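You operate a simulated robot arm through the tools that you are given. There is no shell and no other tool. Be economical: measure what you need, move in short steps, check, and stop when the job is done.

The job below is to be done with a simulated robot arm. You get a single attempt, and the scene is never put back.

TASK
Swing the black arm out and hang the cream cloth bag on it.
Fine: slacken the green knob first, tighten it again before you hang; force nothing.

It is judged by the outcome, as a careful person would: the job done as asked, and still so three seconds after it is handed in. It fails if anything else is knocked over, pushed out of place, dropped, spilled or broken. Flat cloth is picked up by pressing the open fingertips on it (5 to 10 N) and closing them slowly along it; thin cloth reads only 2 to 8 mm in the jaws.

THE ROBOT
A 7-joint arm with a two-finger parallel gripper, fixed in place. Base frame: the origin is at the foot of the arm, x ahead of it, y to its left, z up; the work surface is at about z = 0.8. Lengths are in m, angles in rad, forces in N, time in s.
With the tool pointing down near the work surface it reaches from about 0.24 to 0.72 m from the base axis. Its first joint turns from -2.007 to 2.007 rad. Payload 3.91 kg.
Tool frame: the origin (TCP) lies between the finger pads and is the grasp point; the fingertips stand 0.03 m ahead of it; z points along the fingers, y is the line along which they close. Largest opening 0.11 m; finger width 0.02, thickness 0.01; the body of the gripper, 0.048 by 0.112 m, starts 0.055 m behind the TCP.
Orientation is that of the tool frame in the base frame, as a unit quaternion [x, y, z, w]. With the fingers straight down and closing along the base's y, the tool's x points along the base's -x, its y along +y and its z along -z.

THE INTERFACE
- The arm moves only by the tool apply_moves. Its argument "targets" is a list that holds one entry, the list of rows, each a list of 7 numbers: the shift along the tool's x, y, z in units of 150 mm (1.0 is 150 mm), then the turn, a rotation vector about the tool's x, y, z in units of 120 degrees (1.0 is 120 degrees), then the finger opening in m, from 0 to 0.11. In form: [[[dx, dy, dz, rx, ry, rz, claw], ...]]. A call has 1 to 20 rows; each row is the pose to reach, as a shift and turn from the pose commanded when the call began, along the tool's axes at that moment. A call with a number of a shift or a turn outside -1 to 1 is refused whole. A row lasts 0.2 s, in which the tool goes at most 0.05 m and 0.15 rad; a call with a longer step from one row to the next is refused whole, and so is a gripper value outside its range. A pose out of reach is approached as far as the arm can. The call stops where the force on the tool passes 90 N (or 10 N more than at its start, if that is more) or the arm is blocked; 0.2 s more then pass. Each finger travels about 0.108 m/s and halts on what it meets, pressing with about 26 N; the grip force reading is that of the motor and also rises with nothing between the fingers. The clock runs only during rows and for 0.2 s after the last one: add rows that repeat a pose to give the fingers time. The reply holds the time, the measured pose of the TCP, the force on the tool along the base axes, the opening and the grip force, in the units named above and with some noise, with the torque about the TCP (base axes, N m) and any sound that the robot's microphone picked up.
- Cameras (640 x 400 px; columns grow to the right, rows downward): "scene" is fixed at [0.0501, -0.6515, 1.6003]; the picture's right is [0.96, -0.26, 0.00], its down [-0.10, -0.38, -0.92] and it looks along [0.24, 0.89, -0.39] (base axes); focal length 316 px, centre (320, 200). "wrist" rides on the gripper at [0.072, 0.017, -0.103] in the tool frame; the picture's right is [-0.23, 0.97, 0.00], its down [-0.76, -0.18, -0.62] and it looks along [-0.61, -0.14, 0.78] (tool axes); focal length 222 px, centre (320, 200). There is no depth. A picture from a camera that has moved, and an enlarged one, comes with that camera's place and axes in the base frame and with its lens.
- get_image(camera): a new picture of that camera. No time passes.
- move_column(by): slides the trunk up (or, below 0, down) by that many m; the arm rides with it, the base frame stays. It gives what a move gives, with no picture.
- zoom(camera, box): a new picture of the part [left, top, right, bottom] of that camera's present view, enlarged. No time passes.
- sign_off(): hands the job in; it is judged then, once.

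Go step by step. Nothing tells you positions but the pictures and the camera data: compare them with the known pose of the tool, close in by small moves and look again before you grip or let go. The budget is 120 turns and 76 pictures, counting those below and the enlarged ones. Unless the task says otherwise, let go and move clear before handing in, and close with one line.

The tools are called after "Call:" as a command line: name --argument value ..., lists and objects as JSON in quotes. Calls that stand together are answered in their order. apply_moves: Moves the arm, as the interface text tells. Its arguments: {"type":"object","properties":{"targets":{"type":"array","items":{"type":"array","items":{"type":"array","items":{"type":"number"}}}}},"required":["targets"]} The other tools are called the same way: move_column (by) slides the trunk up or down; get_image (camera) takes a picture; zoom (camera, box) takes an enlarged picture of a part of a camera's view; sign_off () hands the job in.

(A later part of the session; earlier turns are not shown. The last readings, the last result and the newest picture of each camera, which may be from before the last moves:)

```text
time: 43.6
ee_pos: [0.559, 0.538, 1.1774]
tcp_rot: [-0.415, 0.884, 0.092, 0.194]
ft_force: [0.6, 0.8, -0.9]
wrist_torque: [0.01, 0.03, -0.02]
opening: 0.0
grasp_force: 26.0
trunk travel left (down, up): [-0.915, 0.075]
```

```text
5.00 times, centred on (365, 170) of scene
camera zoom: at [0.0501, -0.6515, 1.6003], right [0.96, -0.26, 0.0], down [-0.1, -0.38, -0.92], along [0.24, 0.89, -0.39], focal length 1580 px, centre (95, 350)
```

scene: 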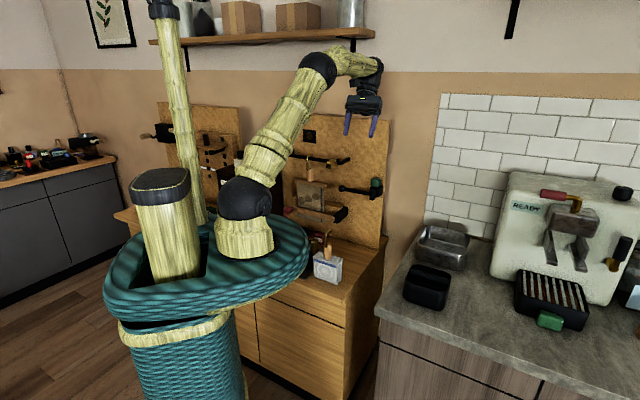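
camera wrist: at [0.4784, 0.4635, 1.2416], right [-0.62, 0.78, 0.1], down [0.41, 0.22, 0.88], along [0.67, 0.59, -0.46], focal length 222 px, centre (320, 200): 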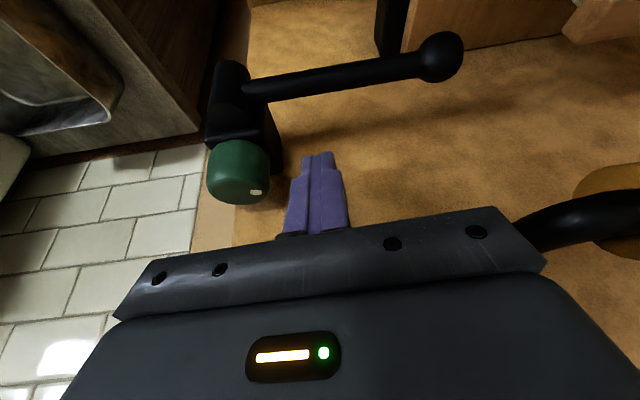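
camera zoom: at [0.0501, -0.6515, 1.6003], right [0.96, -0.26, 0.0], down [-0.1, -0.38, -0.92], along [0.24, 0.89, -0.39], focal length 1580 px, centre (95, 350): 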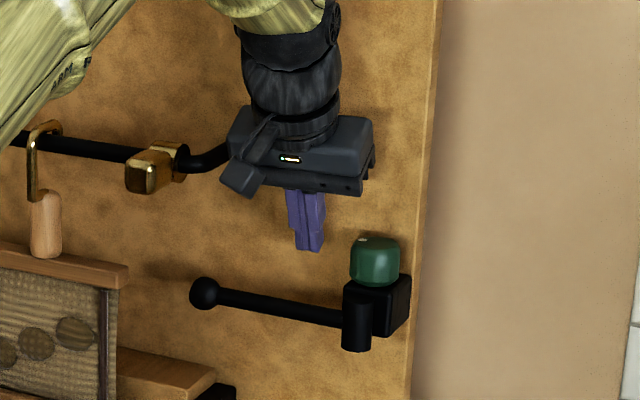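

Call:
apply_moves --targets '[[[0.0, -0.033, 0, 0, 0, 0, 0], [0.056, -0.033, 0.121, 0, 0, 0, 0], [0.112, -0.033, 0.242, 0, 0, 0, 0], [0.112, -0.033, 0.242, 0, 0, 0, 0]]]'

Call:
get_image --camera "wrist"

Call:
zoom --camera "scene" --box '[325, 130, 405, 210]'

```text
time: 44.6
ee_pos: [0.5632, 0.5344, 1.1365]
tcp_rot: [-0.415, 0.884, 0.092, 0.194]
ft_force: [-0.1, 0.0, -0.2]
wrist_torque: [0.02, -0.01, 0.0]
opening: 0.0002
grasp_force: 25.8
trunk travel left (down, up): [-0.915, 0.075]
```

```text
41 pictures are left
camera wrist: at [0.482, 0.4597, 1.2001], right [-0.62, 0.78, 0.1], down [0.41, 0.22, 0.89], along [0.67, 0.59, -0.46], focal length 222 px, centre (320, 200)
```

wrist: 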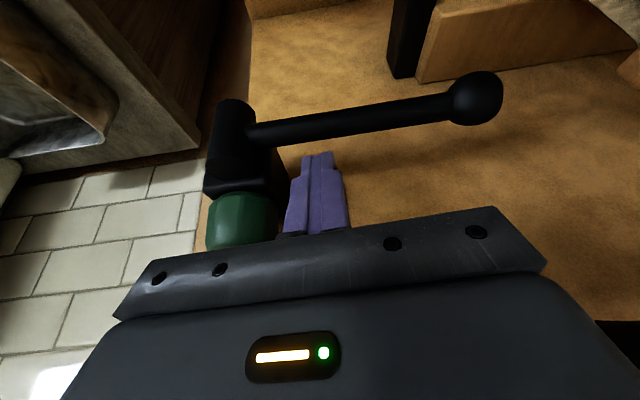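

```text
5.00 times, centred on (365, 170) of scene
camera zoom: at [0.0501, -0.6515, 1.6003], right [0.96, -0.26, 0.0], down [-0.1, -0.38, -0.92], along [0.24, 0.89, -0.39], focal length 1580 px, centre (95, 350)
```

zoom: 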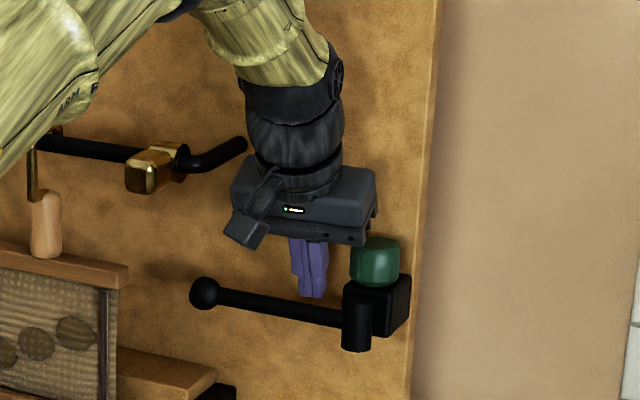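

Call:
apply_moves --targets '[[[0.05, 0, -0.005, 0, 0, 0, 0], [0.1, 0, -0.025, 0, 0, 0, 0], [0.16, 0, -0.052, 0, 0, 0, 0], [0.16, 0, -0.052, 0, 0, 0, 0]]]'

Call:
get_image --camera "wrist"

```text
time: 45.6
ee_pos: [0.5461, 0.5137, 1.1357]
tcp_rot: [-0.414, 0.884, 0.093, 0.194]
ft_force: [-0.2, 2.0, 0.4]
wrist_torque: [0.0, -0.02, 0.0]
opening: 0.0001
grasp_force: 25.3
trunk travel left (down, up): [-0.915, 0.075]
```

```text
39 pictures are left
camera wrist: at [0.4654, 0.4402, 1.1987], right [-0.62, 0.78, 0.1], down [0.41, 0.22, 0.88], along [0.67, 0.59, -0.46], focal length 222 px, centre (320, 200)
```

wrist: 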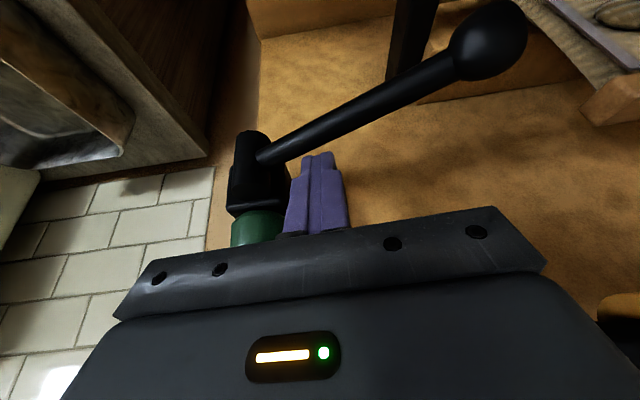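

The rod swings freely with a push of about 2 N. I'll carry on around the arc.

Call:
apply_moves --targets '[[[0.07, -0.01, -0.03, 0, 0, 0, 0], [0.14, -0.025, -0.06, 0, 0, 0, 0], [0.2, -0.045, -0.09, 0, 0, 0, 0], [0.266, -0.073, -0.123, 0, 0, 0, 0], [0.33, -0.12, -0.152, 0, 0, 0, 0], [0.36, -0.16, -0.167, 0, 0, 0, 0], [0.36, -0.16, -0.167, 0, 0, 0, 0]]]'

Call:
get_image --camera "wrist"

Call:
get_image --camera "scene"

```text
time: 47.2
ee_pos: [0.5283, 0.4535, 1.1342]
tcp_rot: [-0.415, 0.884, 0.092, 0.194]
ft_force: [0.0, 0.8, 0.1]
wrist_torque: [-0.02, 0.03, -0.05]
opening: 0.0001
grasp_force: 26.5
trunk travel left (down, up): [-0.915, 0.075]
```

```text
38 pictures are left
camera wrist: at [0.4463, 0.3799, 1.1976], right [-0.62, 0.78, 0.1], down [0.41, 0.22, 0.88], along [0.67, 0.59, -0.46], focal length 222 px, centre (320, 200)
```

wrist: 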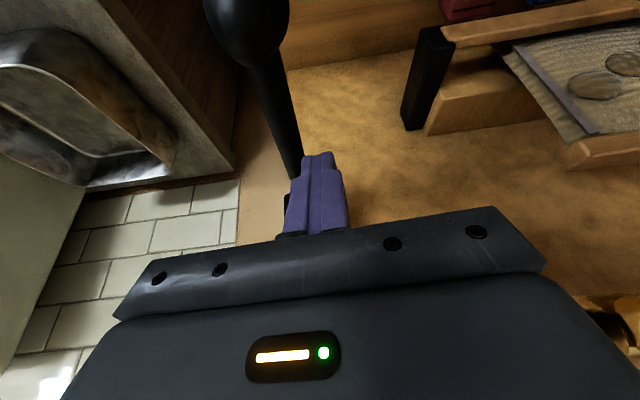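

```text
37 pictures are left
```

scene: 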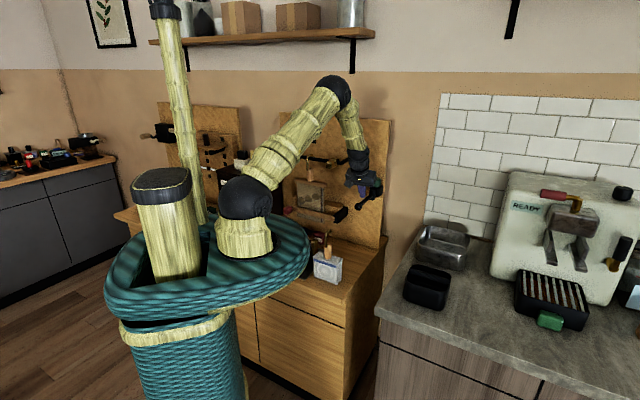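

The arm is now about 82° out. I'll nudge it a few millimetres more, then lift clear.

Call:
apply_moves --targets '[[[0, -0.025, 0, 0, 0, 0, 0], [0, -0.05, 0, 0, 0, 0, 0], [0, -0.05, 0, 0, 0, 0, 0], [0, -0.02, 0, 0, 0, 0, 0], [-0.1, 0.0, -0.212, 0, 0, 0, 0], [-0.195, 0.0, -0.424, 0, 0, 0, 0], [-0.3, 0.0, -0.65, 0, 0, 0, 0.03], [-0.3, 0.0, -0.65, 0, 0, 0, 0.07]]]'

Call:
get_image --camera "wrist"

```text
time: 49.0
ee_pos: [0.5297, 0.4502, 1.2408]
tcp_rot: [-0.415, 0.884, 0.093, 0.193]
ft_force: [0.7, -0.9, -0.2]
wrist_torque: [0.04, 0.0, -0.03]
opening: 0.07
grasp_force: 0.1
trunk travel left (down, up): [-0.915, 0.075]
```

```text
36 pictures are left
camera wrist: at [0.4468, 0.3776, 1.3056], right [-0.62, 0.78, 0.1], down [0.41, 0.22, 0.88], along [0.67, 0.59, -0.46], focal length 222 px, centre (320, 200)
```

wrist: 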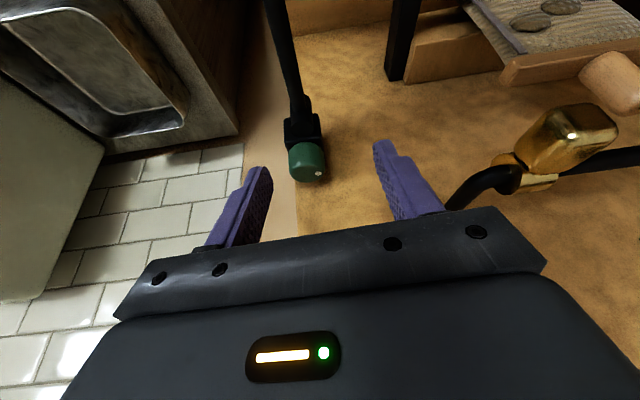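

Call:
apply_moves --targets '[[[-0.18, -0.05, 0.1, 0, 0, 0, 0.075], [-0.36, -0.1, 0.2, 0, 0, 0, 0.075], [-0.546, -0.163, 0.296, 0, 0, 0, 0.075], [-0.546, -0.163, 0.296, -0.028, 0, -0.06, 0.075], [-0.546, -0.163, 0.296, -0.056, 0, -0.12, 0.075], [-0.546, -0.163, 0.296, -0.0697, 0, -0.1513, 0.07], [-0.546, -0.163, 0.296, -0.0697, 0, -0.1513, 0.07]]]'

Call:
get_image --camera "wrist"

```text
time: 50.6
ee_pos: [0.6078, 0.5085, 1.2355]
tcp_rot: [-0.563, 0.798, 0.124, 0.176]
ft_force: [0.2, -0.6, -0.2]
wrist_torque: [-0.03, -0.03, 0.01]
opening: 0.0699
grasp_force: 0.0
trunk travel left (down, up): [-0.915, 0.075]
```

```text
35 pictures are left
camera wrist: at [0.5555, 0.411, 1.2991], right [-0.85, 0.52, 0.1], down [0.31, 0.34, 0.89], along [0.43, 0.78, -0.45], focal length 222 px, centre (320, 200)
```

wrist: 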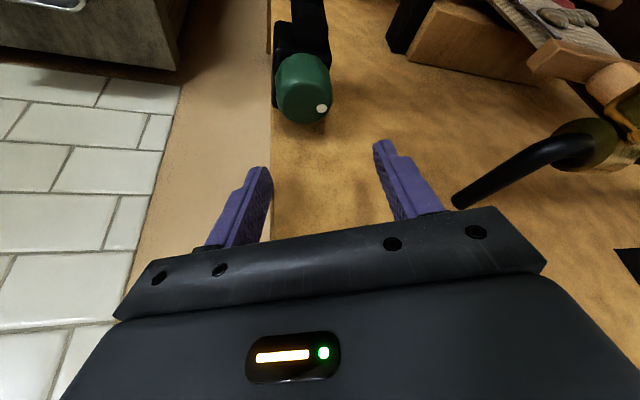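

Call:
apply_moves --targets '[[[0.06, 0, 0.13, 0, 0, 0, 0.07], [0.12, 0, 0.26, 0, 0, 0, 0.07], [0.182, 0, 0.393, 0, 0, 0, 0.07], [0.182, 0, 0.393, 0, 0, 0, 0.055], [0.182, 0, 0.393, 0, 0, 0, 0.045], [0.182, 0, 0.393, 0, 0, 0, 0.036], [0.182, 0, 0.393, 0, 0, 0, 0.03], [0.182, 0, 0.393, 0, 0, 0, 0.03]]]'

Call:
apply_moves --targets '[[[0, 0, 0, 0, 0, 0, 0.03], [0, 0, 0, 0.0274, 0, 0.0594, 0.03], [0, 0, 0, 0.0547, 0, 0.1189, 0.03], [0, 0, 0, 0.0821, 0, 0.1783, 0.03], [0, 0, 0, 0.1095, 0, 0.2377, 0.03], [0, 0, 0, 0.1369, 0, 0.2971, 0.03], [0, 0, 0, 0.1642, 0, 0.3566, 0.03], [0, 0, 0, 0.1916, 0, 0.416, 0.03], [0, 0, 0, 0.1916, 0, 0.416, 0.03]]]'

Call:
get_image --camera "wrist"

```text
time: 52.4
ee_pos: [0.6105, 0.5063, 1.1694]
tcp_rot: [-0.562, 0.798, 0.124, 0.176]
ft_force: [17.0, -3.1, 1.2]
wrist_torque: [-0.59, -0.92, -0.07]
opening: 0.0409
grasp_force: 44.7
trunk travel left (down, up): [-0.915, 0.075]
```

```text
time: 54.4
ee_pos: [0.6097, 0.5088, 1.171]
tcp_rot: [-0.13, 0.968, 0.03, 0.21]
ft_force: [15.5, -5.9, -1.6]
wrist_torque: [-1.02, 0.59, -0.06]
opening: 0.0406
grasp_force: 45.2
trunk travel left (down, up): [-0.915, 0.075]
```

```text
34 pictures are left
camera wrist: at [0.5012, 0.4954, 1.2337], right [-0.06, 0.99, 0.1], down [0.47, -0.06, 0.88], along [0.88, 0.1, -0.46], focal length 222 px, centre (320, 200)
```

wrist: 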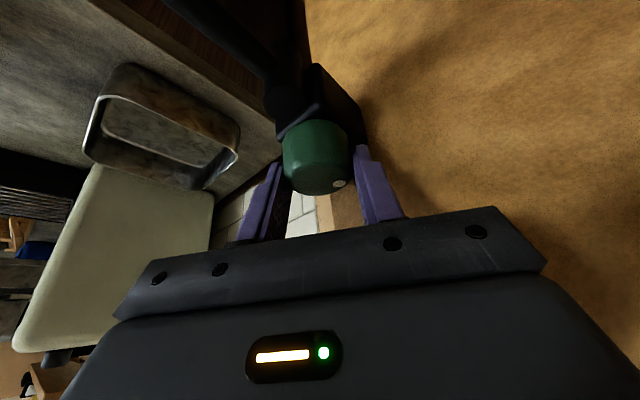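

55° is tightened. A second tightening stroke.

Call:
apply_moves --targets '[[[0, 0, 0, 0, 0, 0, 0.05], [0, 0, 0, 0, 0, 0, 0.062], [0, 0, 0, -0.0274, 0, -0.0594, 0.062], [0, 0, 0, -0.0547, 0, -0.1189, 0.062], [0, 0, 0, -0.0821, 0, -0.1783, 0.062], [0, 0, 0, -0.1095, 0, -0.2377, 0.062], [0, 0, 0, -0.1369, 0, -0.2971, 0.062], [0, 0, 0, -0.1642, 0, -0.3566, 0.062], [0, 0, 0, -0.1916, 0, -0.416, 0.062], [0, 0, 0, -0.1916, 0, -0.416, 0.05], [0, 0, 0, -0.1916, 0, -0.416, 0.042], [0, 0, 0, -0.1916, 0, -0.416, 0.036], [0, 0, 0, -0.1916, 0, -0.416, 0.03], [0, 0, 0, -0.1916, 0, -0.416, 0.03]]]'

Call:
apply_moves --targets '[[[0, 0, 0, 0, 0, 0, 0.03], [0, 0, 0, 0.0274, 0, 0.0594, 0.03], [0, 0, 0, 0.0547, 0, 0.1189, 0.03], [0, 0, 0, 0.0821, 0, 0.1783, 0.03], [0, 0, 0, 0.1095, 0, 0.2377, 0.03], [0, 0, 0, 0.1369, 0, 0.2971, 0.03], [0, 0, 0, 0.1642, 0, 0.3566, 0.03], [0, 0, 0, 0.1916, 0, 0.416, 0.03], [0, 0, 0, 0.1916, 0, 0.416, 0.03]]]'

Call:
get_image --camera "wrist"

```text
time: 57.4
ee_pos: [0.6102, 0.5073, 1.1717]
tcp_rot: [-0.562, 0.799, 0.124, 0.176]
ft_force: [15.5, -8.8, 1.5]
wrist_torque: [-0.34, -0.86, -0.02]
opening: 0.0415
grasp_force: 45.0
trunk travel left (down, up): [-0.915, 0.075]
```

```text
time: 59.4
ee_pos: [0.6109, 0.5089, 1.1715]
tcp_rot: [-0.129, 0.968, 0.03, 0.212]
ft_force: [19.1, -5.2, 10.8]
wrist_torque: [-1.11, -1.02, -0.03]
opening: 0.0411
grasp_force: 44.9
trunk travel left (down, up): [-0.915, 0.075]
```

```text
33 pictures are left
camera wrist: at [0.5012, 0.4954, 1.2349], right [-0.06, 0.99, 0.1], down [0.46, -0.06, 0.88], along [0.88, 0.1, -0.46], focal length 222 px, centre (320, 200)
```

wrist: 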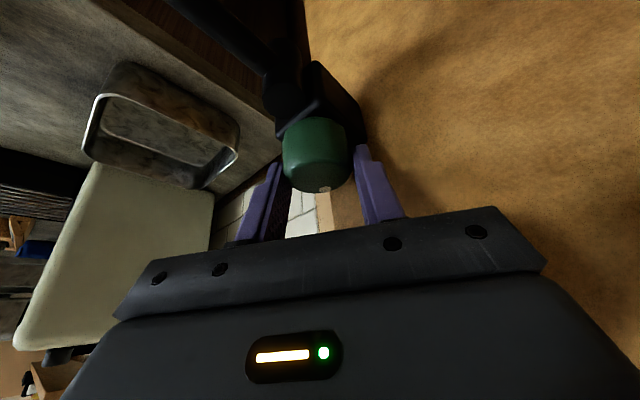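

Call:
apply_moves --targets '[[[0, 0, 0, 0, 0, 0, 0.05], [0, 0, 0, 0, 0, 0, 0.07], [-0.1, 0, -0.212, 0, 0, 0, 0.07], [-0.195, 0, -0.424, 0, 0, 0, 0.07], [-0.3, 0, -0.65, 0, 0, 0, 0.07], [-0.3, 0, -0.65, 0, 0, 0, 0.07]]]'

Call:
zoom --camera "scene" --box '[335, 140, 405, 210]'

```text
time: 60.8
ee_pos: [0.6073, 0.5107, 1.2793]
tcp_rot: [-0.131, 0.968, 0.03, 0.212]
ft_force: [-11.8, -8.1, -8.1]
wrist_torque: [-0.59, 0.36, 0.54]
opening: 0.0678
grasp_force: 0.0
trunk travel left (down, up): [-0.915, 0.075]
```

```text
5.71 times, centred on (370, 175) of scene
camera zoom: at [0.0501, -0.6515, 1.6003], right [0.96, -0.26, 0.0], down [-0.1, -0.38, -0.92], along [0.24, 0.89, -0.39], focal length 1806 px, centre (34, 343)
```

zoom: 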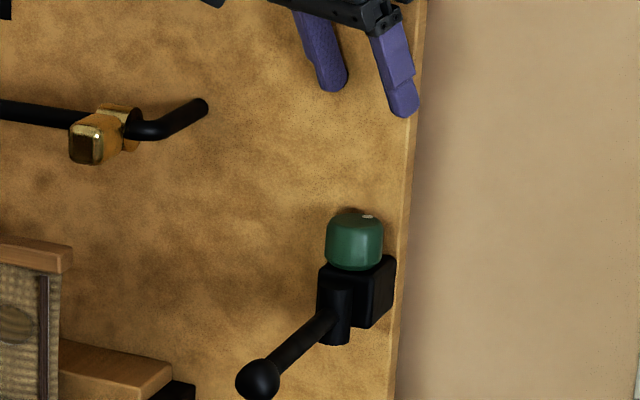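

The knob dot is back at its original mark, so it is tightened, and the arm stands out. The fingers are brushing the board, so I'll retreat and square up.

Call:
apply_moves --targets '[[[0.12, -0.09, -0.055, 0, 0, 0, 0.065], [0.25, -0.19, -0.115, 0, 0, 0, 0.06], [0.38, -0.29, -0.175, -0.03, 0, -0.065, 0.06], [0.5, -0.38, -0.23, -0.06, 0, -0.13, 0.06], [0.62, -0.47, -0.28, -0.09, 0, -0.195, 0.06], [0.62, -0.47, -0.28, -0.122, 0, -0.265, 0.06]]]'

Call:
zoom --camera "scene" --box '[290, 215, 370, 290]'

```text
refused: row 6 steps farther than a row can; nothing moved
```

```text
5.33 times, centred on (330, 252) of scene
camera zoom: at [0.0501, -0.6515, 1.6003], right [0.96, -0.26, 0.0], down [-0.1, -0.38, -0.92], along [0.24, 0.89, -0.39], focal length 1686 px, centre (267, -80)
```

zoom: 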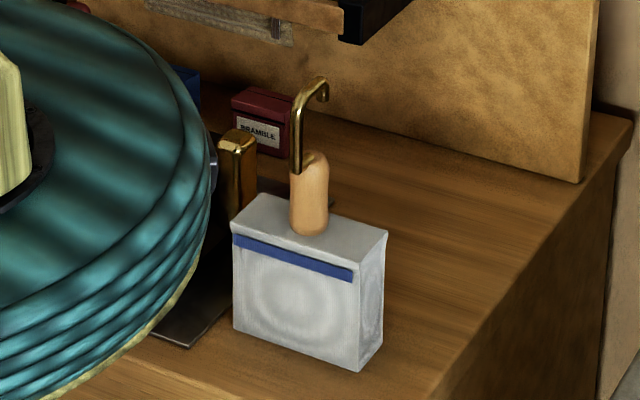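

Call:
apply_moves --targets '[[[0.12, -0.09, -0.055, 0, 0, 0, 0.065], [0.25, -0.19, -0.115, 0, 0, 0, 0.06], [0.38, -0.29, -0.175, -0.03, 0, -0.06, 0.06], [0.5, -0.38, -0.23, -0.055, 0, -0.12, 0.06], [0.62, -0.47, -0.28, -0.083, 0, -0.18, 0.06], [0.62, -0.47, -0.28, -0.11, 0, -0.24, 0.06], [0.62, -0.47, -0.28, -0.122, 0, -0.265, 0.06]]]'

```text
time: 62.4
ee_pos: [0.5276, 0.414, 1.2772]
tcp_rot: [-0.416, 0.883, 0.093, 0.195]
ft_force: [0.1, -0.2, 0.4]
wrist_torque: [0.04, 0.02, 0.03]
opening: 0.0599
grasp_force: 0.1
trunk travel left (down, up): [-0.915, 0.075]
```

The arm is locked. The cream bag has a vertical wooden handle with a hook on top, so I need a side grip. I'll swing round to approach the bag from the right front.

Call:
apply_moves --targets '[[[0.15, -0.02, -0.05, 0, 0, 0, 0.06], [0.3, -0.05, -0.1, -0.025, 0, -0.054, 0.06], [0.45, -0.08, -0.15, -0.05, 0, -0.109, 0.06], [0.6, -0.1, -0.2, -0.076, 0, -0.164, 0.06], [0.75, -0.13, -0.25, -0.101, 0, -0.219, 0.06], [0.85, -0.15, -0.3, -0.126, 0, -0.273, 0.06], [0.85, -0.15, -0.3, -0.152, 0, -0.328, 0.06], [0.85, -0.15, -0.3, -0.177, 0, -0.383, 0.06], [0.85, -0.15, -0.3, -0.202, 0, -0.437, 0.06], [0.85, -0.15, -0.3, -0.2275, 0, -0.492, 0.06]]]'

```text
time: 64.6
ee_pos: [0.4601, 0.2973, 1.2641]
tcp_rot: [0.825, -0.521, -0.184, -0.115]
ft_force: [-0.5, 0.7, -0.3]
wrist_torque: [0.02, 0.02, 0.0]
opening: 0.0601
grasp_force: 0.0
trunk travel left (down, up): [-0.915, 0.075]
```

Call:
apply_moves --targets '[[[0.12, 0.06, 0.15, 0, -0.03, 0, 0.06], [0.24, 0.12, 0.3, 0, -0.06, 0, 0.06], [0.36, 0.19, 0.46, 0, -0.09, 0, 0.06], [0.48, 0.25, 0.62, 0, -0.12, 0, 0.06], [0.6, 0.31, 0.78, 0, -0.15, 0, 0.06], [0.7, 0.373, 0.924, 0, -0.1667, 0, 0.06]]]'

Call:
get_image --camera "wrist"

Call:
get_image --camera "scene"

```text
time: 66.0
ee_pos: [0.42, 0.2382, 1.095]
tcp_rot: [0.781, -0.493, -0.324, -0.204]
ft_force: [0.1, 0.3, -0.3]
wrist_torque: [-0.01, 0.0, 0.04]
opening: 0.06
grasp_force: 0.0
trunk travel left (down, up): [-0.915, 0.075]
```

```text
30 pictures are left
camera wrist: at [0.4599, 0.1188, 1.1171], right [-0.95, -0.27, 0.16], down [0.12, 0.16, 0.98], along [-0.29, 0.95, -0.12], focal length 222 px, centre (320, 200)
```

wrist: 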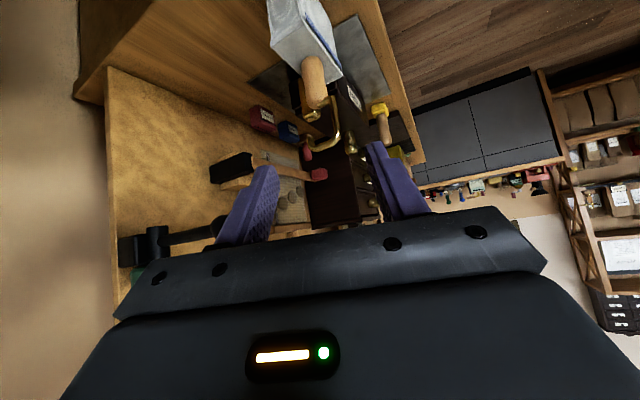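

```text
29 pictures are left
```

scene: 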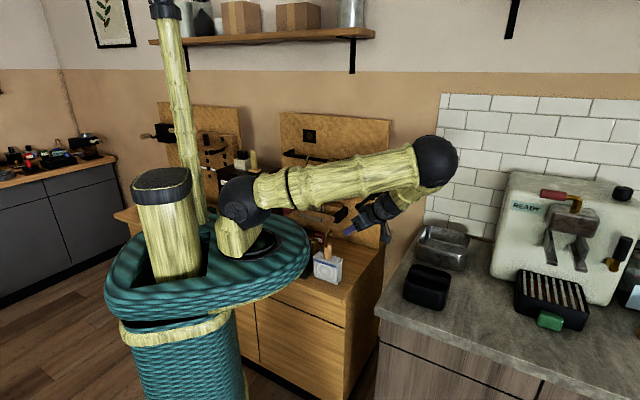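

Call:
zoom --camera "wrist" --box '[250, 0, 410, 170]'

Call:
zoom --camera "wrist" --box '[100, 130, 260, 270]'

```text
2.35 times, centred on (330, 85) of wrist
camera zoom: at [0.4599, 0.1188, 1.1171], right [-0.95, -0.27, 0.16], down [0.12, 0.16, 0.98], along [-0.29, 0.95, -0.12], focal length 523 px, centre (296, 471)
```

zoom: 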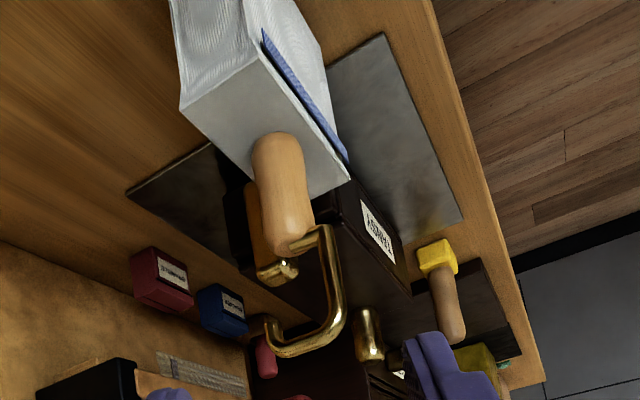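

```text
2.86 times, centred on (180, 200) of wrist
camera zoom: at [0.4599, 0.1188, 1.1171], right [-0.95, -0.27, 0.16], down [0.12, 0.16, 0.98], along [-0.29, 0.95, -0.12], focal length 635 px, centre (720, 200)
```

zoom: 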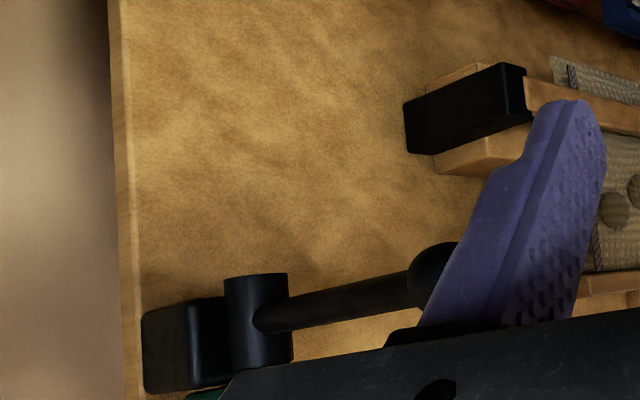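

The hook's tip points roughly along +x and the handle centre is about (0.362, 0.386, 0.92). I'll yaw to az 145° so that the tool ends up to the side of the rod when I hang the bag, and move towards the pre-grasp.

Call:
apply_moves --targets '[[[0.04, -0.07, 0.1, -0.036, 0, -0.036, 0.06], [0.08, -0.13, 0.2, -0.071, 0, -0.071, 0.06], [0.12, -0.2, 0.3, -0.107, 0, -0.107, 0.06], [0.16, -0.27, 0.41, -0.142, 0, -0.142, 0.06], [0.193, -0.329, 0.514, -0.177, 0, -0.177, 0.06], [0.193, -0.329, 0.514, -0.177, 0, -0.177, 0.06]]]'

Call:
get_image --camera "wrist"

```text
time: 67.4
ee_pos: [0.4542, 0.2927, 1.0209]
tcp_rot: [0.883, -0.274, -0.365, -0.113]
ft_force: [1.0, 0.3, 0.6]
wrist_torque: [0.01, 0.01, -0.03]
opening: 0.0601
grasp_force: 0.1
trunk travel left (down, up): [-0.915, 0.075]
```

```text
26 pictures are left
camera wrist: at [0.548, 0.2065, 1.0423], right [-0.68, -0.71, 0.16], down [0.02, 0.2, 0.98], along [-0.73, 0.67, -0.12], focal length 222 px, centre (320, 200)
```

wrist: 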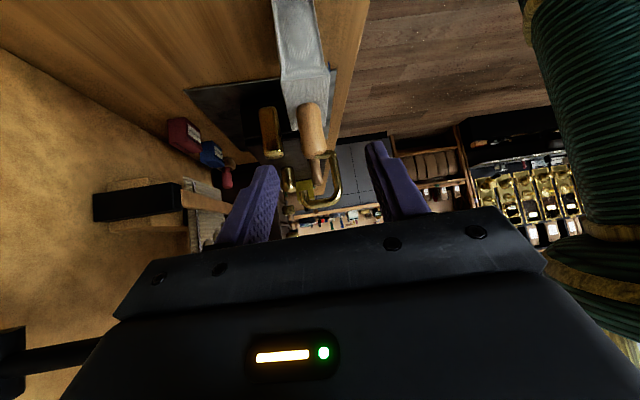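

Call:
zoom --camera "wrist" --box '[255, 80, 375, 220]'

```text
2.86 times, centred on (315, 150) of wrist
camera zoom: at [0.548, 0.2065, 1.0423], right [-0.68, -0.71, 0.16], down [0.02, 0.2, 0.98], along [-0.73, 0.67, -0.12], focal length 635 px, centre (334, 343)
```

zoom: 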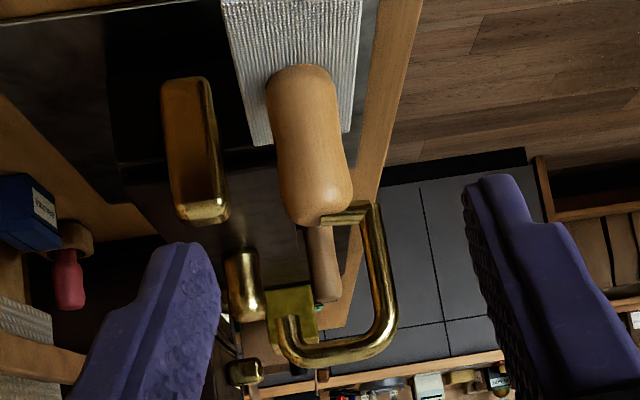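

Reassessing, the hook plane points at about az 38° and the handle centre is (0.364, 0.370, 0.93). I'll yaw another 20° and go to a pre-grasp at handle height.

Call:
apply_moves --targets '[[[0.04, -0.05, 0.12, -0.03, 0, -0.03, 0.06], [0.09, -0.11, 0.24, -0.06, 0, -0.06, 0.06], [0.14, -0.17, 0.36, -0.09, 0, -0.09, 0.06], [0.19, -0.23, 0.48, -0.118, 0, -0.118, 0.06], [0.224, -0.281, 0.577, -0.118, 0, -0.118, 0.06], [0.224, -0.281, 0.577, -0.118, 0, -0.118, 0.06]]]'

Call:
get_image --camera "wrist"

Call:
zoom --camera "scene" --box '[290, 170, 410, 290]'

```text
time: 68.8
ee_pos: [0.4478, 0.3454, 0.9365]
tcp_rot: [0.917, -0.116, -0.38, -0.047]
ft_force: [0.0, 1.1, 0.4]
wrist_torque: [0.03, 0.01, 0.02]
opening: 0.0602
grasp_force: 0.0
trunk travel left (down, up): [-0.915, 0.075]
```

```text
24 pictures are left
camera wrist: at [0.5649, 0.2972, 0.9588], right [-0.4, -0.9, 0.16], down [-0.05, 0.2, 0.98], along [-0.92, 0.38, -0.12], focal length 222 px, centre (320, 200)
```

wrist: 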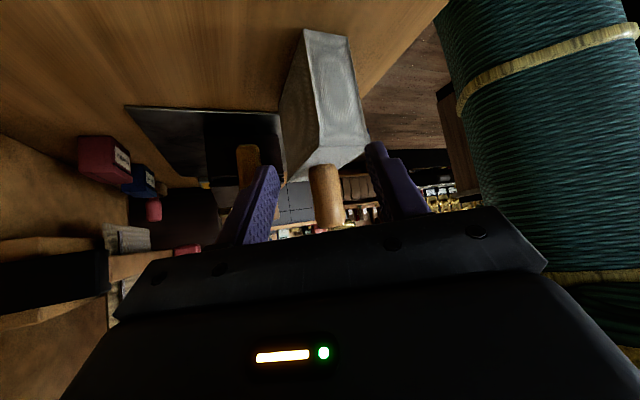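

```text
3.33 times, centred on (350, 230) of scene
camera zoom: at [0.0501, -0.6515, 1.6003], right [0.96, -0.26, 0.0], down [-0.1, -0.38, -0.92], along [0.24, 0.89, -0.39], focal length 1054 px, centre (220, 100)
```

zoom: 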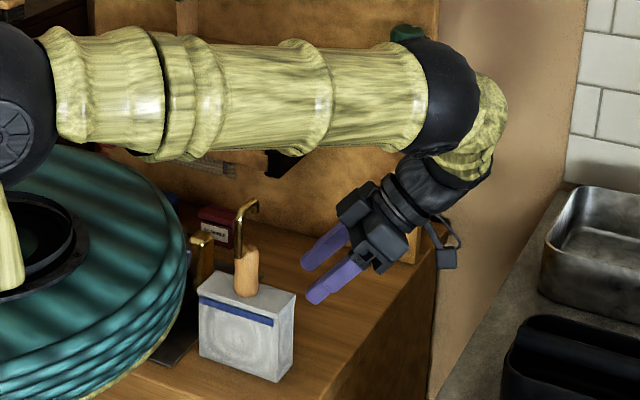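

Handle is centred between the jaws. I'll advance horizontally and check before closing.

Call:
apply_moves --targets '[[[-0.1, 0.005, 0.1, 0, 0, 0, 0.06], [-0.2, 0.007, 0.2, 0, 0, 0, 0.06], [-0.3, 0.007, 0.3, 0, 0, 0, 0.06], [-0.384, 0.007, 0.384, 0, 0, 0, 0.06], [-0.384, 0.007, 0.384, 0, 0, 0, 0.06]]]'

Call:
get_image --camera "wrist"

Call:
zoom --camera "scene" --box '[300, 210, 370, 290]'

```text
time: 70.0
ee_pos: [0.3681, 0.3661, 0.9353]
tcp_rot: [0.917, -0.117, -0.379, -0.048]
ft_force: [-0.7, -0.5, -0.3]
wrist_torque: [0.04, -0.05, -0.01]
opening: 0.0599
grasp_force: 0.0
trunk travel left (down, up): [-0.915, 0.075]
```

```text
22 pictures are left
camera wrist: at [0.4847, 0.3173, 0.9581], right [-0.4, -0.9, 0.16], down [-0.05, 0.2, 0.98], along [-0.92, 0.38, -0.12], focal length 222 px, centre (320, 200)
```

wrist: 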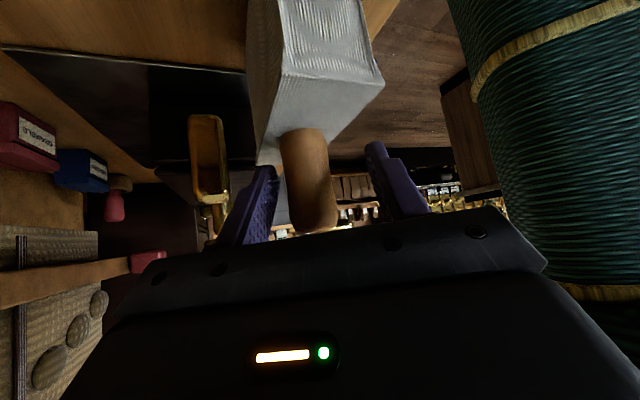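

```text
5.00 times, centred on (335, 250) of scene
camera zoom: at [0.0501, -0.6515, 1.6003], right [0.96, -0.26, 0.0], down [-0.1, -0.38, -0.92], along [0.24, 0.89, -0.39], focal length 1580 px, centre (245, -50)
```

zoom: 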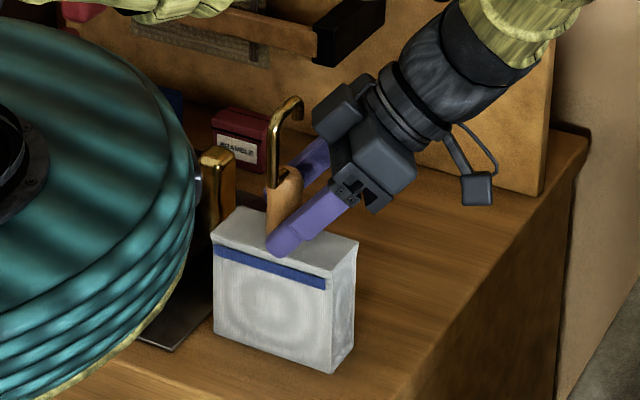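

Call:
apply_moves --targets '[[[-0.019, -0.04, -0.019, 0, 0, 0, 0.06], [-0.019, -0.04, -0.019, 0, 0, 0, 0.045], [-0.019, -0.04, -0.019, 0, 0, 0, 0.035], [-0.019, -0.04, -0.019, 0, 0, 0, 0.026], [-0.019, -0.04, -0.019, 0, 0, 0, 0.018], [-0.019, -0.04, -0.019, 0, 0, 0, 0.01], [-0.019, -0.04, -0.019, 0, 0, 0, 0.01]]]'

Call:
get_image --camera "wrist"

```text
time: 71.6
ee_pos: [0.3694, 0.3717, 0.9398]
tcp_rot: [0.917, -0.116, -0.38, -0.047]
ft_force: [0.1, 1.0, 1.3]
wrist_torque: [0.43, -0.01, -0.07]
opening: 0.0289
grasp_force: 25.6
trunk travel left (down, up): [-0.915, 0.075]
```

```text
20 pictures are left
camera wrist: at [0.4866, 0.324, 0.9614], right [-0.4, -0.9, 0.16], down [-0.05, 0.2, 0.98], along [-0.92, 0.38, -0.12], focal length 222 px, centre (320, 200)
```

wrist: 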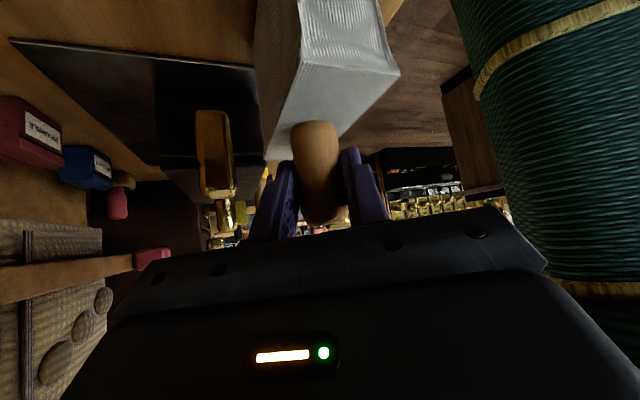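

Gripped, with 29 mm of handle between the jaws. I'll lift 5 cm.

Call:
apply_moves --targets '[[[-0.06, 0, -0.06, 0, 0, 0, 0.01], [-0.12, 0, -0.12, 0, 0, 0, 0.01], [-0.18, 0, -0.18, 0, 0, 0, 0.01], [-0.236, 0, -0.236, 0, 0, 0, 0.01], [-0.236, 0, -0.236, 0, 0, 0, 0.01]]]'

Call:
zoom --camera "scene" --box '[290, 170, 410, 290]'

```text
time: 72.8
ee_pos: [0.3703, 0.3714, 0.9911]
tcp_rot: [0.917, -0.117, -0.379, -0.048]
ft_force: [-0.2, 0.5, -1.1]
wrist_torque: [0.0, -0.05, 0.0]
opening: 0.0292
grasp_force: 25.6
trunk travel left (down, up): [-0.915, 0.075]
```

```text
3.33 times, centred on (350, 230) of scene
camera zoom: at [0.0501, -0.6515, 1.6003], right [0.96, -0.26, 0.0], down [-0.1, -0.38, -0.92], along [0.24, 0.89, -0.39], focal length 1054 px, centre (220, 100)
```

zoom: 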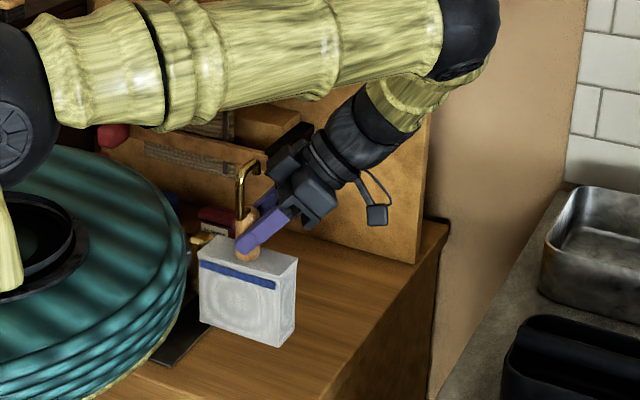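

The bag is light and held securely. However, from this grip side my gripper would foul the rod when hooking on, so I'll turn the bag about 75°, set it down again and regrasp it from the left.

Call:
apply_moves --targets '[[[0.05, 0, -0.05, 0.044, 0, 0.044, 0.01], [0.1, 0, -0.1, 0.088, 0, 0.088, 0.01], [0.144, 0, -0.144, 0.132, 0, 0.132, 0.01], [0.144, 0, -0.144, 0.177, 0, 0.177, 0.01], [0.144, 0, -0.144, 0.221, 0, 0.221, 0.01], [0.144, 0, -0.144, 0.265, 0, 0.265, 0.01], [0.144, 0, -0.144, 0.309, 0, 0.309, 0.01], [0.144, 0, -0.144, 0.354, 0, 0.354, 0.01], [0.144, 0, -0.144, 0.398, 0, 0.398, 0.01], [0.144, 0, -0.144, 0.442, 0, 0.442, 0.01], [0.144, 0, -0.144, 0.442, 0, 0.442, 0.01]]]'

Call:
zoom --camera "scene" --box '[280, 150, 420, 300]'

```text
time: 75.2
ee_pos: [0.3988, 0.3639, 0.9887]
tcp_rot: [0.656, -0.652, -0.271, -0.268]
ft_force: [0.9, -0.2, -1.9]
wrist_torque: [-0.02, -0.01, 0.0]
opening: 0.029
grasp_force: 26.3
trunk travel left (down, up): [-0.915, 0.075]
```

```text
2.67 times, centred on (350, 225) of scene
camera zoom: at [0.0501, -0.6515, 1.6003], right [0.96, -0.26, 0.0], down [-0.1, -0.38, -0.92], along [0.24, 0.89, -0.39], focal length 843 px, centre (240, 133)
```

zoom: 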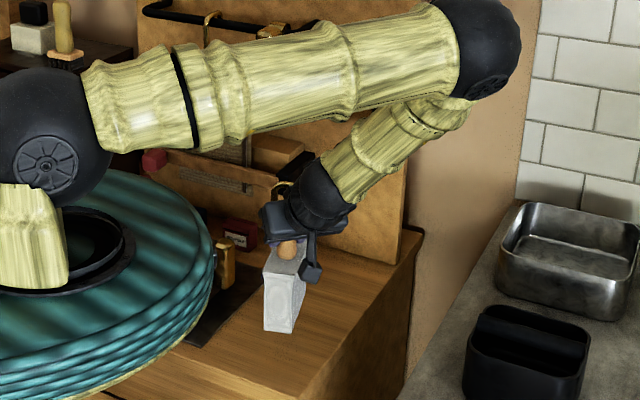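

Call:
apply_moves --targets '[[[0.06, 0, 0.06, 0, 0, 0, 0.01], [0.12, 0, 0.12, 0, 0, 0, 0.01], [0.18, 0, 0.18, 0, 0, 0, 0.01], [0.21, 0, 0.21, 0, 0, 0, 0.01], [0.23, 0, 0.23, 0, 0, 0, 0.01], [0.23, 0, 0.23, 0, 0, 0, 0.01]]]'

```text
time: 76.6
ee_pos: [0.3992, 0.3637, 0.942]
tcp_rot: [0.656, -0.651, -0.271, -0.269]
ft_force: [0.1, 0.0, -0.8]
wrist_torque: [0.0, 0.05, 0.0]
opening: 0.0289
grasp_force: 25.7
trunk travel left (down, up): [-0.915, 0.075]
```

Call:
apply_moves --targets '[[[0.008, 0, 0.008, 0, 0, 0, 0.01], [0.016, 0, 0.016, 0, 0, 0, 0.01], [0.016, 0, 0.016, 0, 0, 0, 0.01]]]'

```text
time: 77.4
ee_pos: [0.4004, 0.3651, 0.9403]
tcp_rot: [0.655, -0.65, -0.273, -0.272]
ft_force: [1.3, -0.9, 20.4]
wrist_torque: [-0.05, 0.4, 0.02]
opening: 0.0291
grasp_force: 25.8
trunk travel left (down, up): [-0.915, 0.075]
```

Bag is on the bench. I'll ease off, open and back away.

Call:
apply_moves --targets '[[[-0.006, 0, -0.006, 0, 0, 0, 0.01], [-0.006, 0, -0.006, 0, 0, 0, 0.03], [-0.006, 0, -0.006, 0, 0, 0, 0.045], [-0.006, 0, -0.006, 0, 0, 0, 0.06], [-0.006, 0, -0.006, 0, 0, 0, 0.06], [0.1, 0, -0.1, 0, 0, 0, 0.06], [0.2, 0, -0.2, 0, 0, 0, 0.06], [0.33, 0, -0.33, 0, 0, 0, 0.06], [0.45, 0, -0.45, 0, 0, 0, 0.06], [0.55, 0, -0.55, 0, 0, 0, 0.06], [0.55, 0, -0.55, 0, 0, 0, 0.06]]]'

Call:
get_image --camera "wrist"

Call:
zoom --camera "scene" --box '[280, 150, 420, 300]'

```text
time: 79.8
ee_pos: [0.401, 0.2471, 0.9382]
tcp_rot: [0.657, -0.65, -0.272, -0.268]
ft_force: [0.0, 0.6, 0.0]
wrist_torque: [0.0, 0.02, -0.02]
opening: 0.06
grasp_force: 0.1
trunk travel left (down, up): [-0.915, 0.075]
```

```text
17 pictures are left
camera wrist: at [0.3867, 0.1235, 0.9607], right [-0.98, 0.15, 0.16], down [0.18, 0.1, 0.98], along [0.13, 0.98, -0.13], focal length 222 px, centre (320, 200)
```

wrist: 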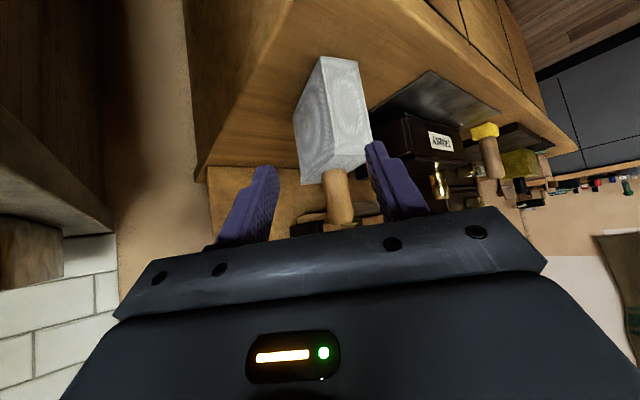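

```text
2.67 times, centred on (350, 225) of scene
camera zoom: at [0.0501, -0.6515, 1.6003], right [0.96, -0.26, 0.0], down [-0.1, -0.38, -0.92], along [0.24, 0.89, -0.39], focal length 843 px, centre (240, 133)
```

zoom: 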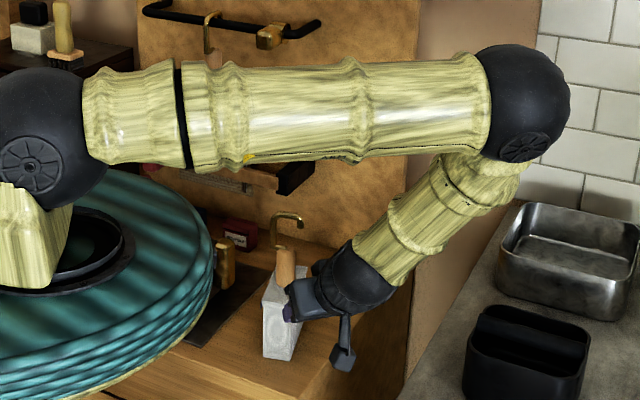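

The bag is upright with its hook turned as wanted. Next I'll go up and around so I can regrasp it from the left.

Call:
apply_moves --targets '[[[-0.15, 0, -0.15, 0, 0.03, 0, 0.06], [-0.3, 0, -0.3, 0, 0.065, 0, 0.06], [-0.45, -0.05, -0.45, 0, 0.1, 0, 0.06], [-0.6, -0.1, -0.6, 0, 0.135, 0, 0.06], [-0.8, -0.15, -0.8, 0, 0.1667, 0, 0.06], [-0.95, -0.2, -0.95, 0, 0.1667, 0, 0.06]]]'

```text
time: 81.2
ee_pos: [0.4286, 0.2481, 1.1392]
tcp_rot: [0.694, -0.687, -0.154, -0.151]
ft_force: [0.4, -0.2, 0.3]
wrist_torque: [0.0, -0.01, 0.0]
opening: 0.0603
grasp_force: 0.0
trunk travel left (down, up): [-0.915, 0.075]
```

Call:
apply_moves --targets '[[[-0.15, 0, -0.04, 0.0289, 0, 0.062, 0.06], [-0.3, 0, -0.08, 0.0579, 0, 0.124, 0.06], [-0.45, 0, -0.12, 0.0868, 0, 0.186, 0.06], [-0.604, 0, -0.159, 0.1157, 0, 0.248, 0.06], [-0.604, 0, -0.159, 0.1446, 0, 0.31, 0.06], [-0.604, 0, -0.159, 0.1736, 0, 0.372, 0.06], [-0.604, 0, -0.159, 0.2025, 0, 0.434, 0.06], [-0.604, 0, -0.159, 0.2314, 0, 0.496, 0.06], [-0.604, 0, -0.159, 0.2604, 0, 0.558, 0.06], [-0.604, 0, -0.159, 0.2893, 0, 0.62, 0.06], [-0.604, 0, -0.159, 0.3182, 0, 0.682, 0.06], [-0.604, 0, -0.159, 0.3471, 0, 0.744, 0.06], [-0.604, 0, -0.159, 0.3761, 0, 0.806, 0.06], [-0.604, 0, -0.159, 0.405, 0, 0.868, 0.06]]]'

Call:
get_image --camera "scene"

```text
time: 84.2
ee_pos: [0.4294, 0.3208, 1.1979]
tcp_rot: [0.207, 0.954, -0.046, 0.212]
ft_force: [-0.3, 1.1, -0.1]
wrist_torque: [-0.03, 0.02, 0.0]
opening: 0.06
grasp_force: 0.0
trunk travel left (down, up): [-0.915, 0.075]
```

```text
15 pictures are left
```

scene: 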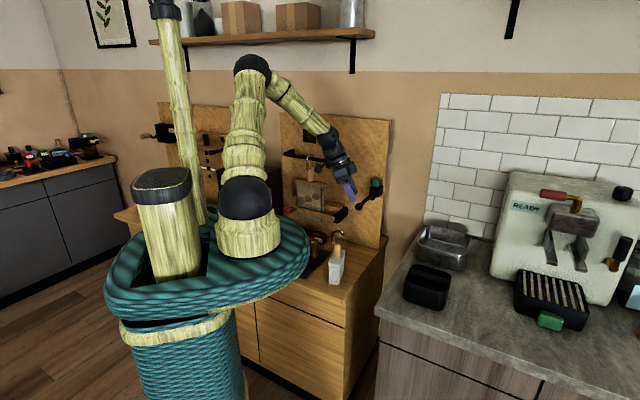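

Good configuration. I'll move back-left with the tilt going to 50°, then come down beside the bag.

Call:
apply_moves --targets '[[[0.19, 0.047, 0, 0, -0.0417, 0, 0.06], [0.38, 0.094, 0, 0, -0.0833, 0, 0.06], [0.57, 0.141, 0, 0, -0.125, 0, 0.06], [0.76, 0.188, 0, 0, -0.1667, 0, 0.06], [0.949, 0.235, 0, 0, -0.2083, 0, 0.06], [0.949, 0.235, 0, 0, -0.2083, 0, 0.06]]]'

Call:
get_image --camera "wrist"

```text
time: 85.8
ee_pos: [0.3516, 0.3908, 1.1393]
tcp_rot: [0.221, 0.881, -0.099, 0.407]
ft_force: [-0.4, -0.3, -0.2]
wrist_torque: [0.01, -0.02, 0.02]
opening: 0.06
grasp_force: 0.1
trunk travel left (down, up): [-0.915, 0.075]
stopped in row 6: the arm was blocked; the commanded pose is now the measured one
```

```text
14 pictures are left
camera wrist: at [0.2491, 0.4632, 1.1512], right [0.59, 0.79, 0.18], down [-0.07, -0.17, 0.98], along [0.81, -0.59, -0.05], focal length 222 px, centre (320, 200)
```

wrist: 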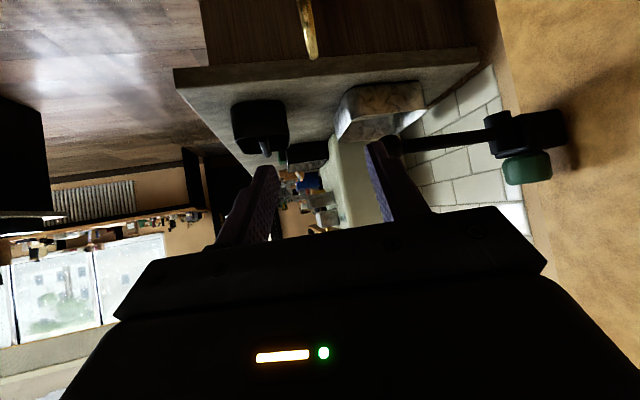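

Call:
get_image --camera "scene"

```text
13 pictures are left
```

scene: 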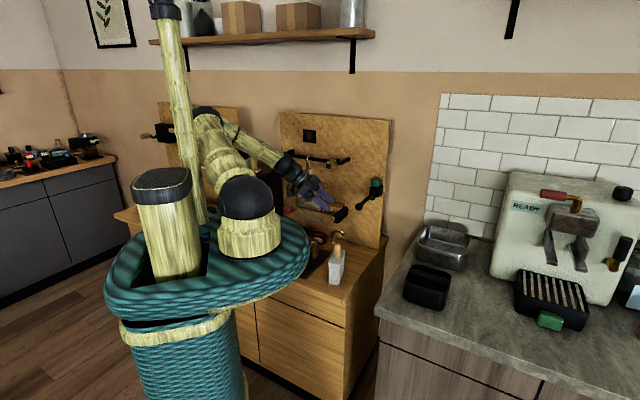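

The elbow swung left into the mast, so that is what blocked it; the tool itself touched nothing. I'll yaw back to az 0°, which pulls the elbow away from the mast.

Call:
apply_moves --targets '[[[-0.05, 0, 0, -0.03, 0, -0.025, 0.06], [-0.08, 0, 0, -0.06, 0, -0.05, 0.06], [-0.08, 0, 0, -0.09, 0, -0.076, 0.06], [-0.08, 0, 0, -0.12, 0, -0.101, 0.06], [-0.08, 0, 0, -0.15, 0, -0.127, 0.06], [-0.08, 0, 0, -0.177, 0, -0.1515, 0.06]]]'

Call:
get_image --camera "scene"

```text
time: 87.2
ee_pos: [0.3725, 0.3752, 1.1466]
tcp_rot: [0.012, 0.905, -0.009, 0.424]
ft_force: [0.7, 0.5, -0.5]
wrist_torque: [-0.02, 0.0, -0.03]
opening: 0.0598
grasp_force: 0.0
trunk travel left (down, up): [-0.915, 0.075]
```

```text
12 pictures are left
```

scene: 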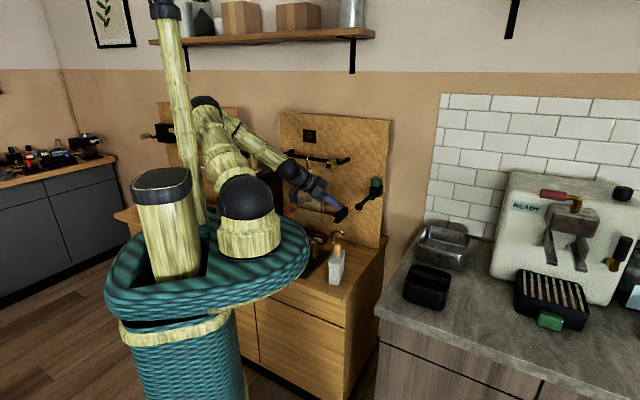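

Call:
apply_moves --targets '[[[0.1, 0, -0.115, 0, 0, 0, 0.06], [0.193, 0, -0.23, 0, 0, 0, 0.06], [0.38, 0, -0.07, 0, 0, 0, 0.06], [0.57, 0, 0.085, 0, 0, 0, 0.06], [0.755, -0.013, 0.241, 0, 0, 0, 0.06], [0.755, -0.013, 0.241, 0, 0, 0, 0.06]]]'

```text
time: 88.8
ee_pos: [0.3356, 0.3896, 1.0462]
tcp_rot: [0.036, 0.908, -0.008, 0.417]
ft_force: [-0.4, 1.2, -0.5]
wrist_torque: [-0.01, 0.04, 0.02]
opening: 0.0599
grasp_force: 0.0
out of reach, approached as far as the arm can: row 1, 2, 4, 5, 6
trunk travel left (down, up): [-0.915, 0.075]
stopped in row 6: the arm was blocked; the commanded pose is now the measured one
```

This side runs into joint limits. A better option is to grip from the az 90° side, nearly horizontal and low on the handle, so that the gripper stays below the rod. First I'll retreat up and out.

Call:
apply_moves --targets '[[[-0.17, 0, -0.14, 0, 0, 0, 0.06], [-0.34, 0, -0.29, 0, 0, 0, 0.06], [-0.51, -0.05, -0.43, 0, 0, 0, 0.06], [-0.62, -0.1, -0.3, 0, 0.04, 0, 0.06], [-0.72, -0.15, -0.17, 0, 0.08, 0, 0.06], [-0.82, -0.2, -0.05, 0, 0.12, 0, 0.06], [-0.92, -0.25, 0.05, 0, 0.16, 0, 0.06], [-0.98, -0.3, 0.1, 0, 0.2083, 0, 0.06]]]'

```text
time: 90.6
ee_pos: [0.4387, 0.3363, 1.1451]
tcp_rot: [0.036, 0.977, 0.0, 0.209]
ft_force: [0.0, 0.4, 0.2]
wrist_torque: [0.05, 0.04, 0.03]
opening: 0.0598
grasp_force: 0.0
trunk travel left (down, up): [-0.915, 0.075]
```

Call:
apply_moves --targets '[[[-0.08, -0.13, -0.18, 0, 0, 0, 0.06], [-0.163, -0.267, -0.366, 0, 0, 0, 0.06], [-0.163, -0.267, -0.366, -0.0267, 0, -0.06, 0.06], [-0.163, -0.267, -0.366, -0.0534, 0, -0.12, 0.06], [-0.163, -0.267, -0.366, -0.0801, 0, -0.18, 0.06], [-0.163, -0.267, -0.366, -0.1068, 0, -0.24, 0.06], [-0.163, -0.267, -0.366, -0.1336, 0, -0.3, 0.06], [-0.163, -0.267, -0.366, -0.1603, 0, -0.36, 0.06], [-0.163, -0.267, -0.366, -0.187, 0, -0.42, 0.06], [-0.163, -0.267, -0.366, -0.2137, 0, -0.48, 0.06], [-0.163, -0.267, -0.366, -0.2404, 0, -0.54, 0.06], [-0.163, -0.267, -0.366, -0.2671, 0, -0.6, 0.06], [-0.163, -0.267, -0.366, -0.2938, 0, -0.66, 0.06], [-0.163, -0.267, -0.366, -0.3205, 0, -0.7198, 0.06]]]'

```text
time: 93.6
ee_pos: [0.4349, 0.2971, 1.2076]
tcp_rot: [0.695, -0.687, -0.151, -0.153]
ft_force: [-0.6, 0.6, 0.2]
wrist_torque: [0.0, 0.01, -0.01]
opening: 0.0598
grasp_force: 0.0
trunk travel left (down, up): [-0.915, 0.075]
```

Call:
apply_moves --targets '[[[0.15, 0.03, 0.1, 0, -0.06, 0, 0.06], [0.3, 0.07, 0.22, 0, -0.12, 0, 0.06], [0.45, 0.12, 0.34, 0, -0.18, 0, 0.06], [0.6, 0.16, 0.46, 0, -0.25, 0, 0.06], [0.75, 0.2, 0.58, 0, -0.315, 0, 0.06], [0.887, 0.233, 0.692, 0, -0.375, 0, 0.06], [0.887, 0.233, 0.692, 0, -0.375, 0, 0.06]]]'

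```text
time: 95.2
ee_pos: [0.4019, 0.2194, 1.056]
tcp_rot: [0.583, -0.576, -0.405, -0.404]
ft_force: [0.3, -0.6, 0.0]
wrist_torque: [0.01, 0.0, -0.01]
opening: 0.06
grasp_force: 0.2
trunk travel left (down, up): [-0.915, 0.075]
```

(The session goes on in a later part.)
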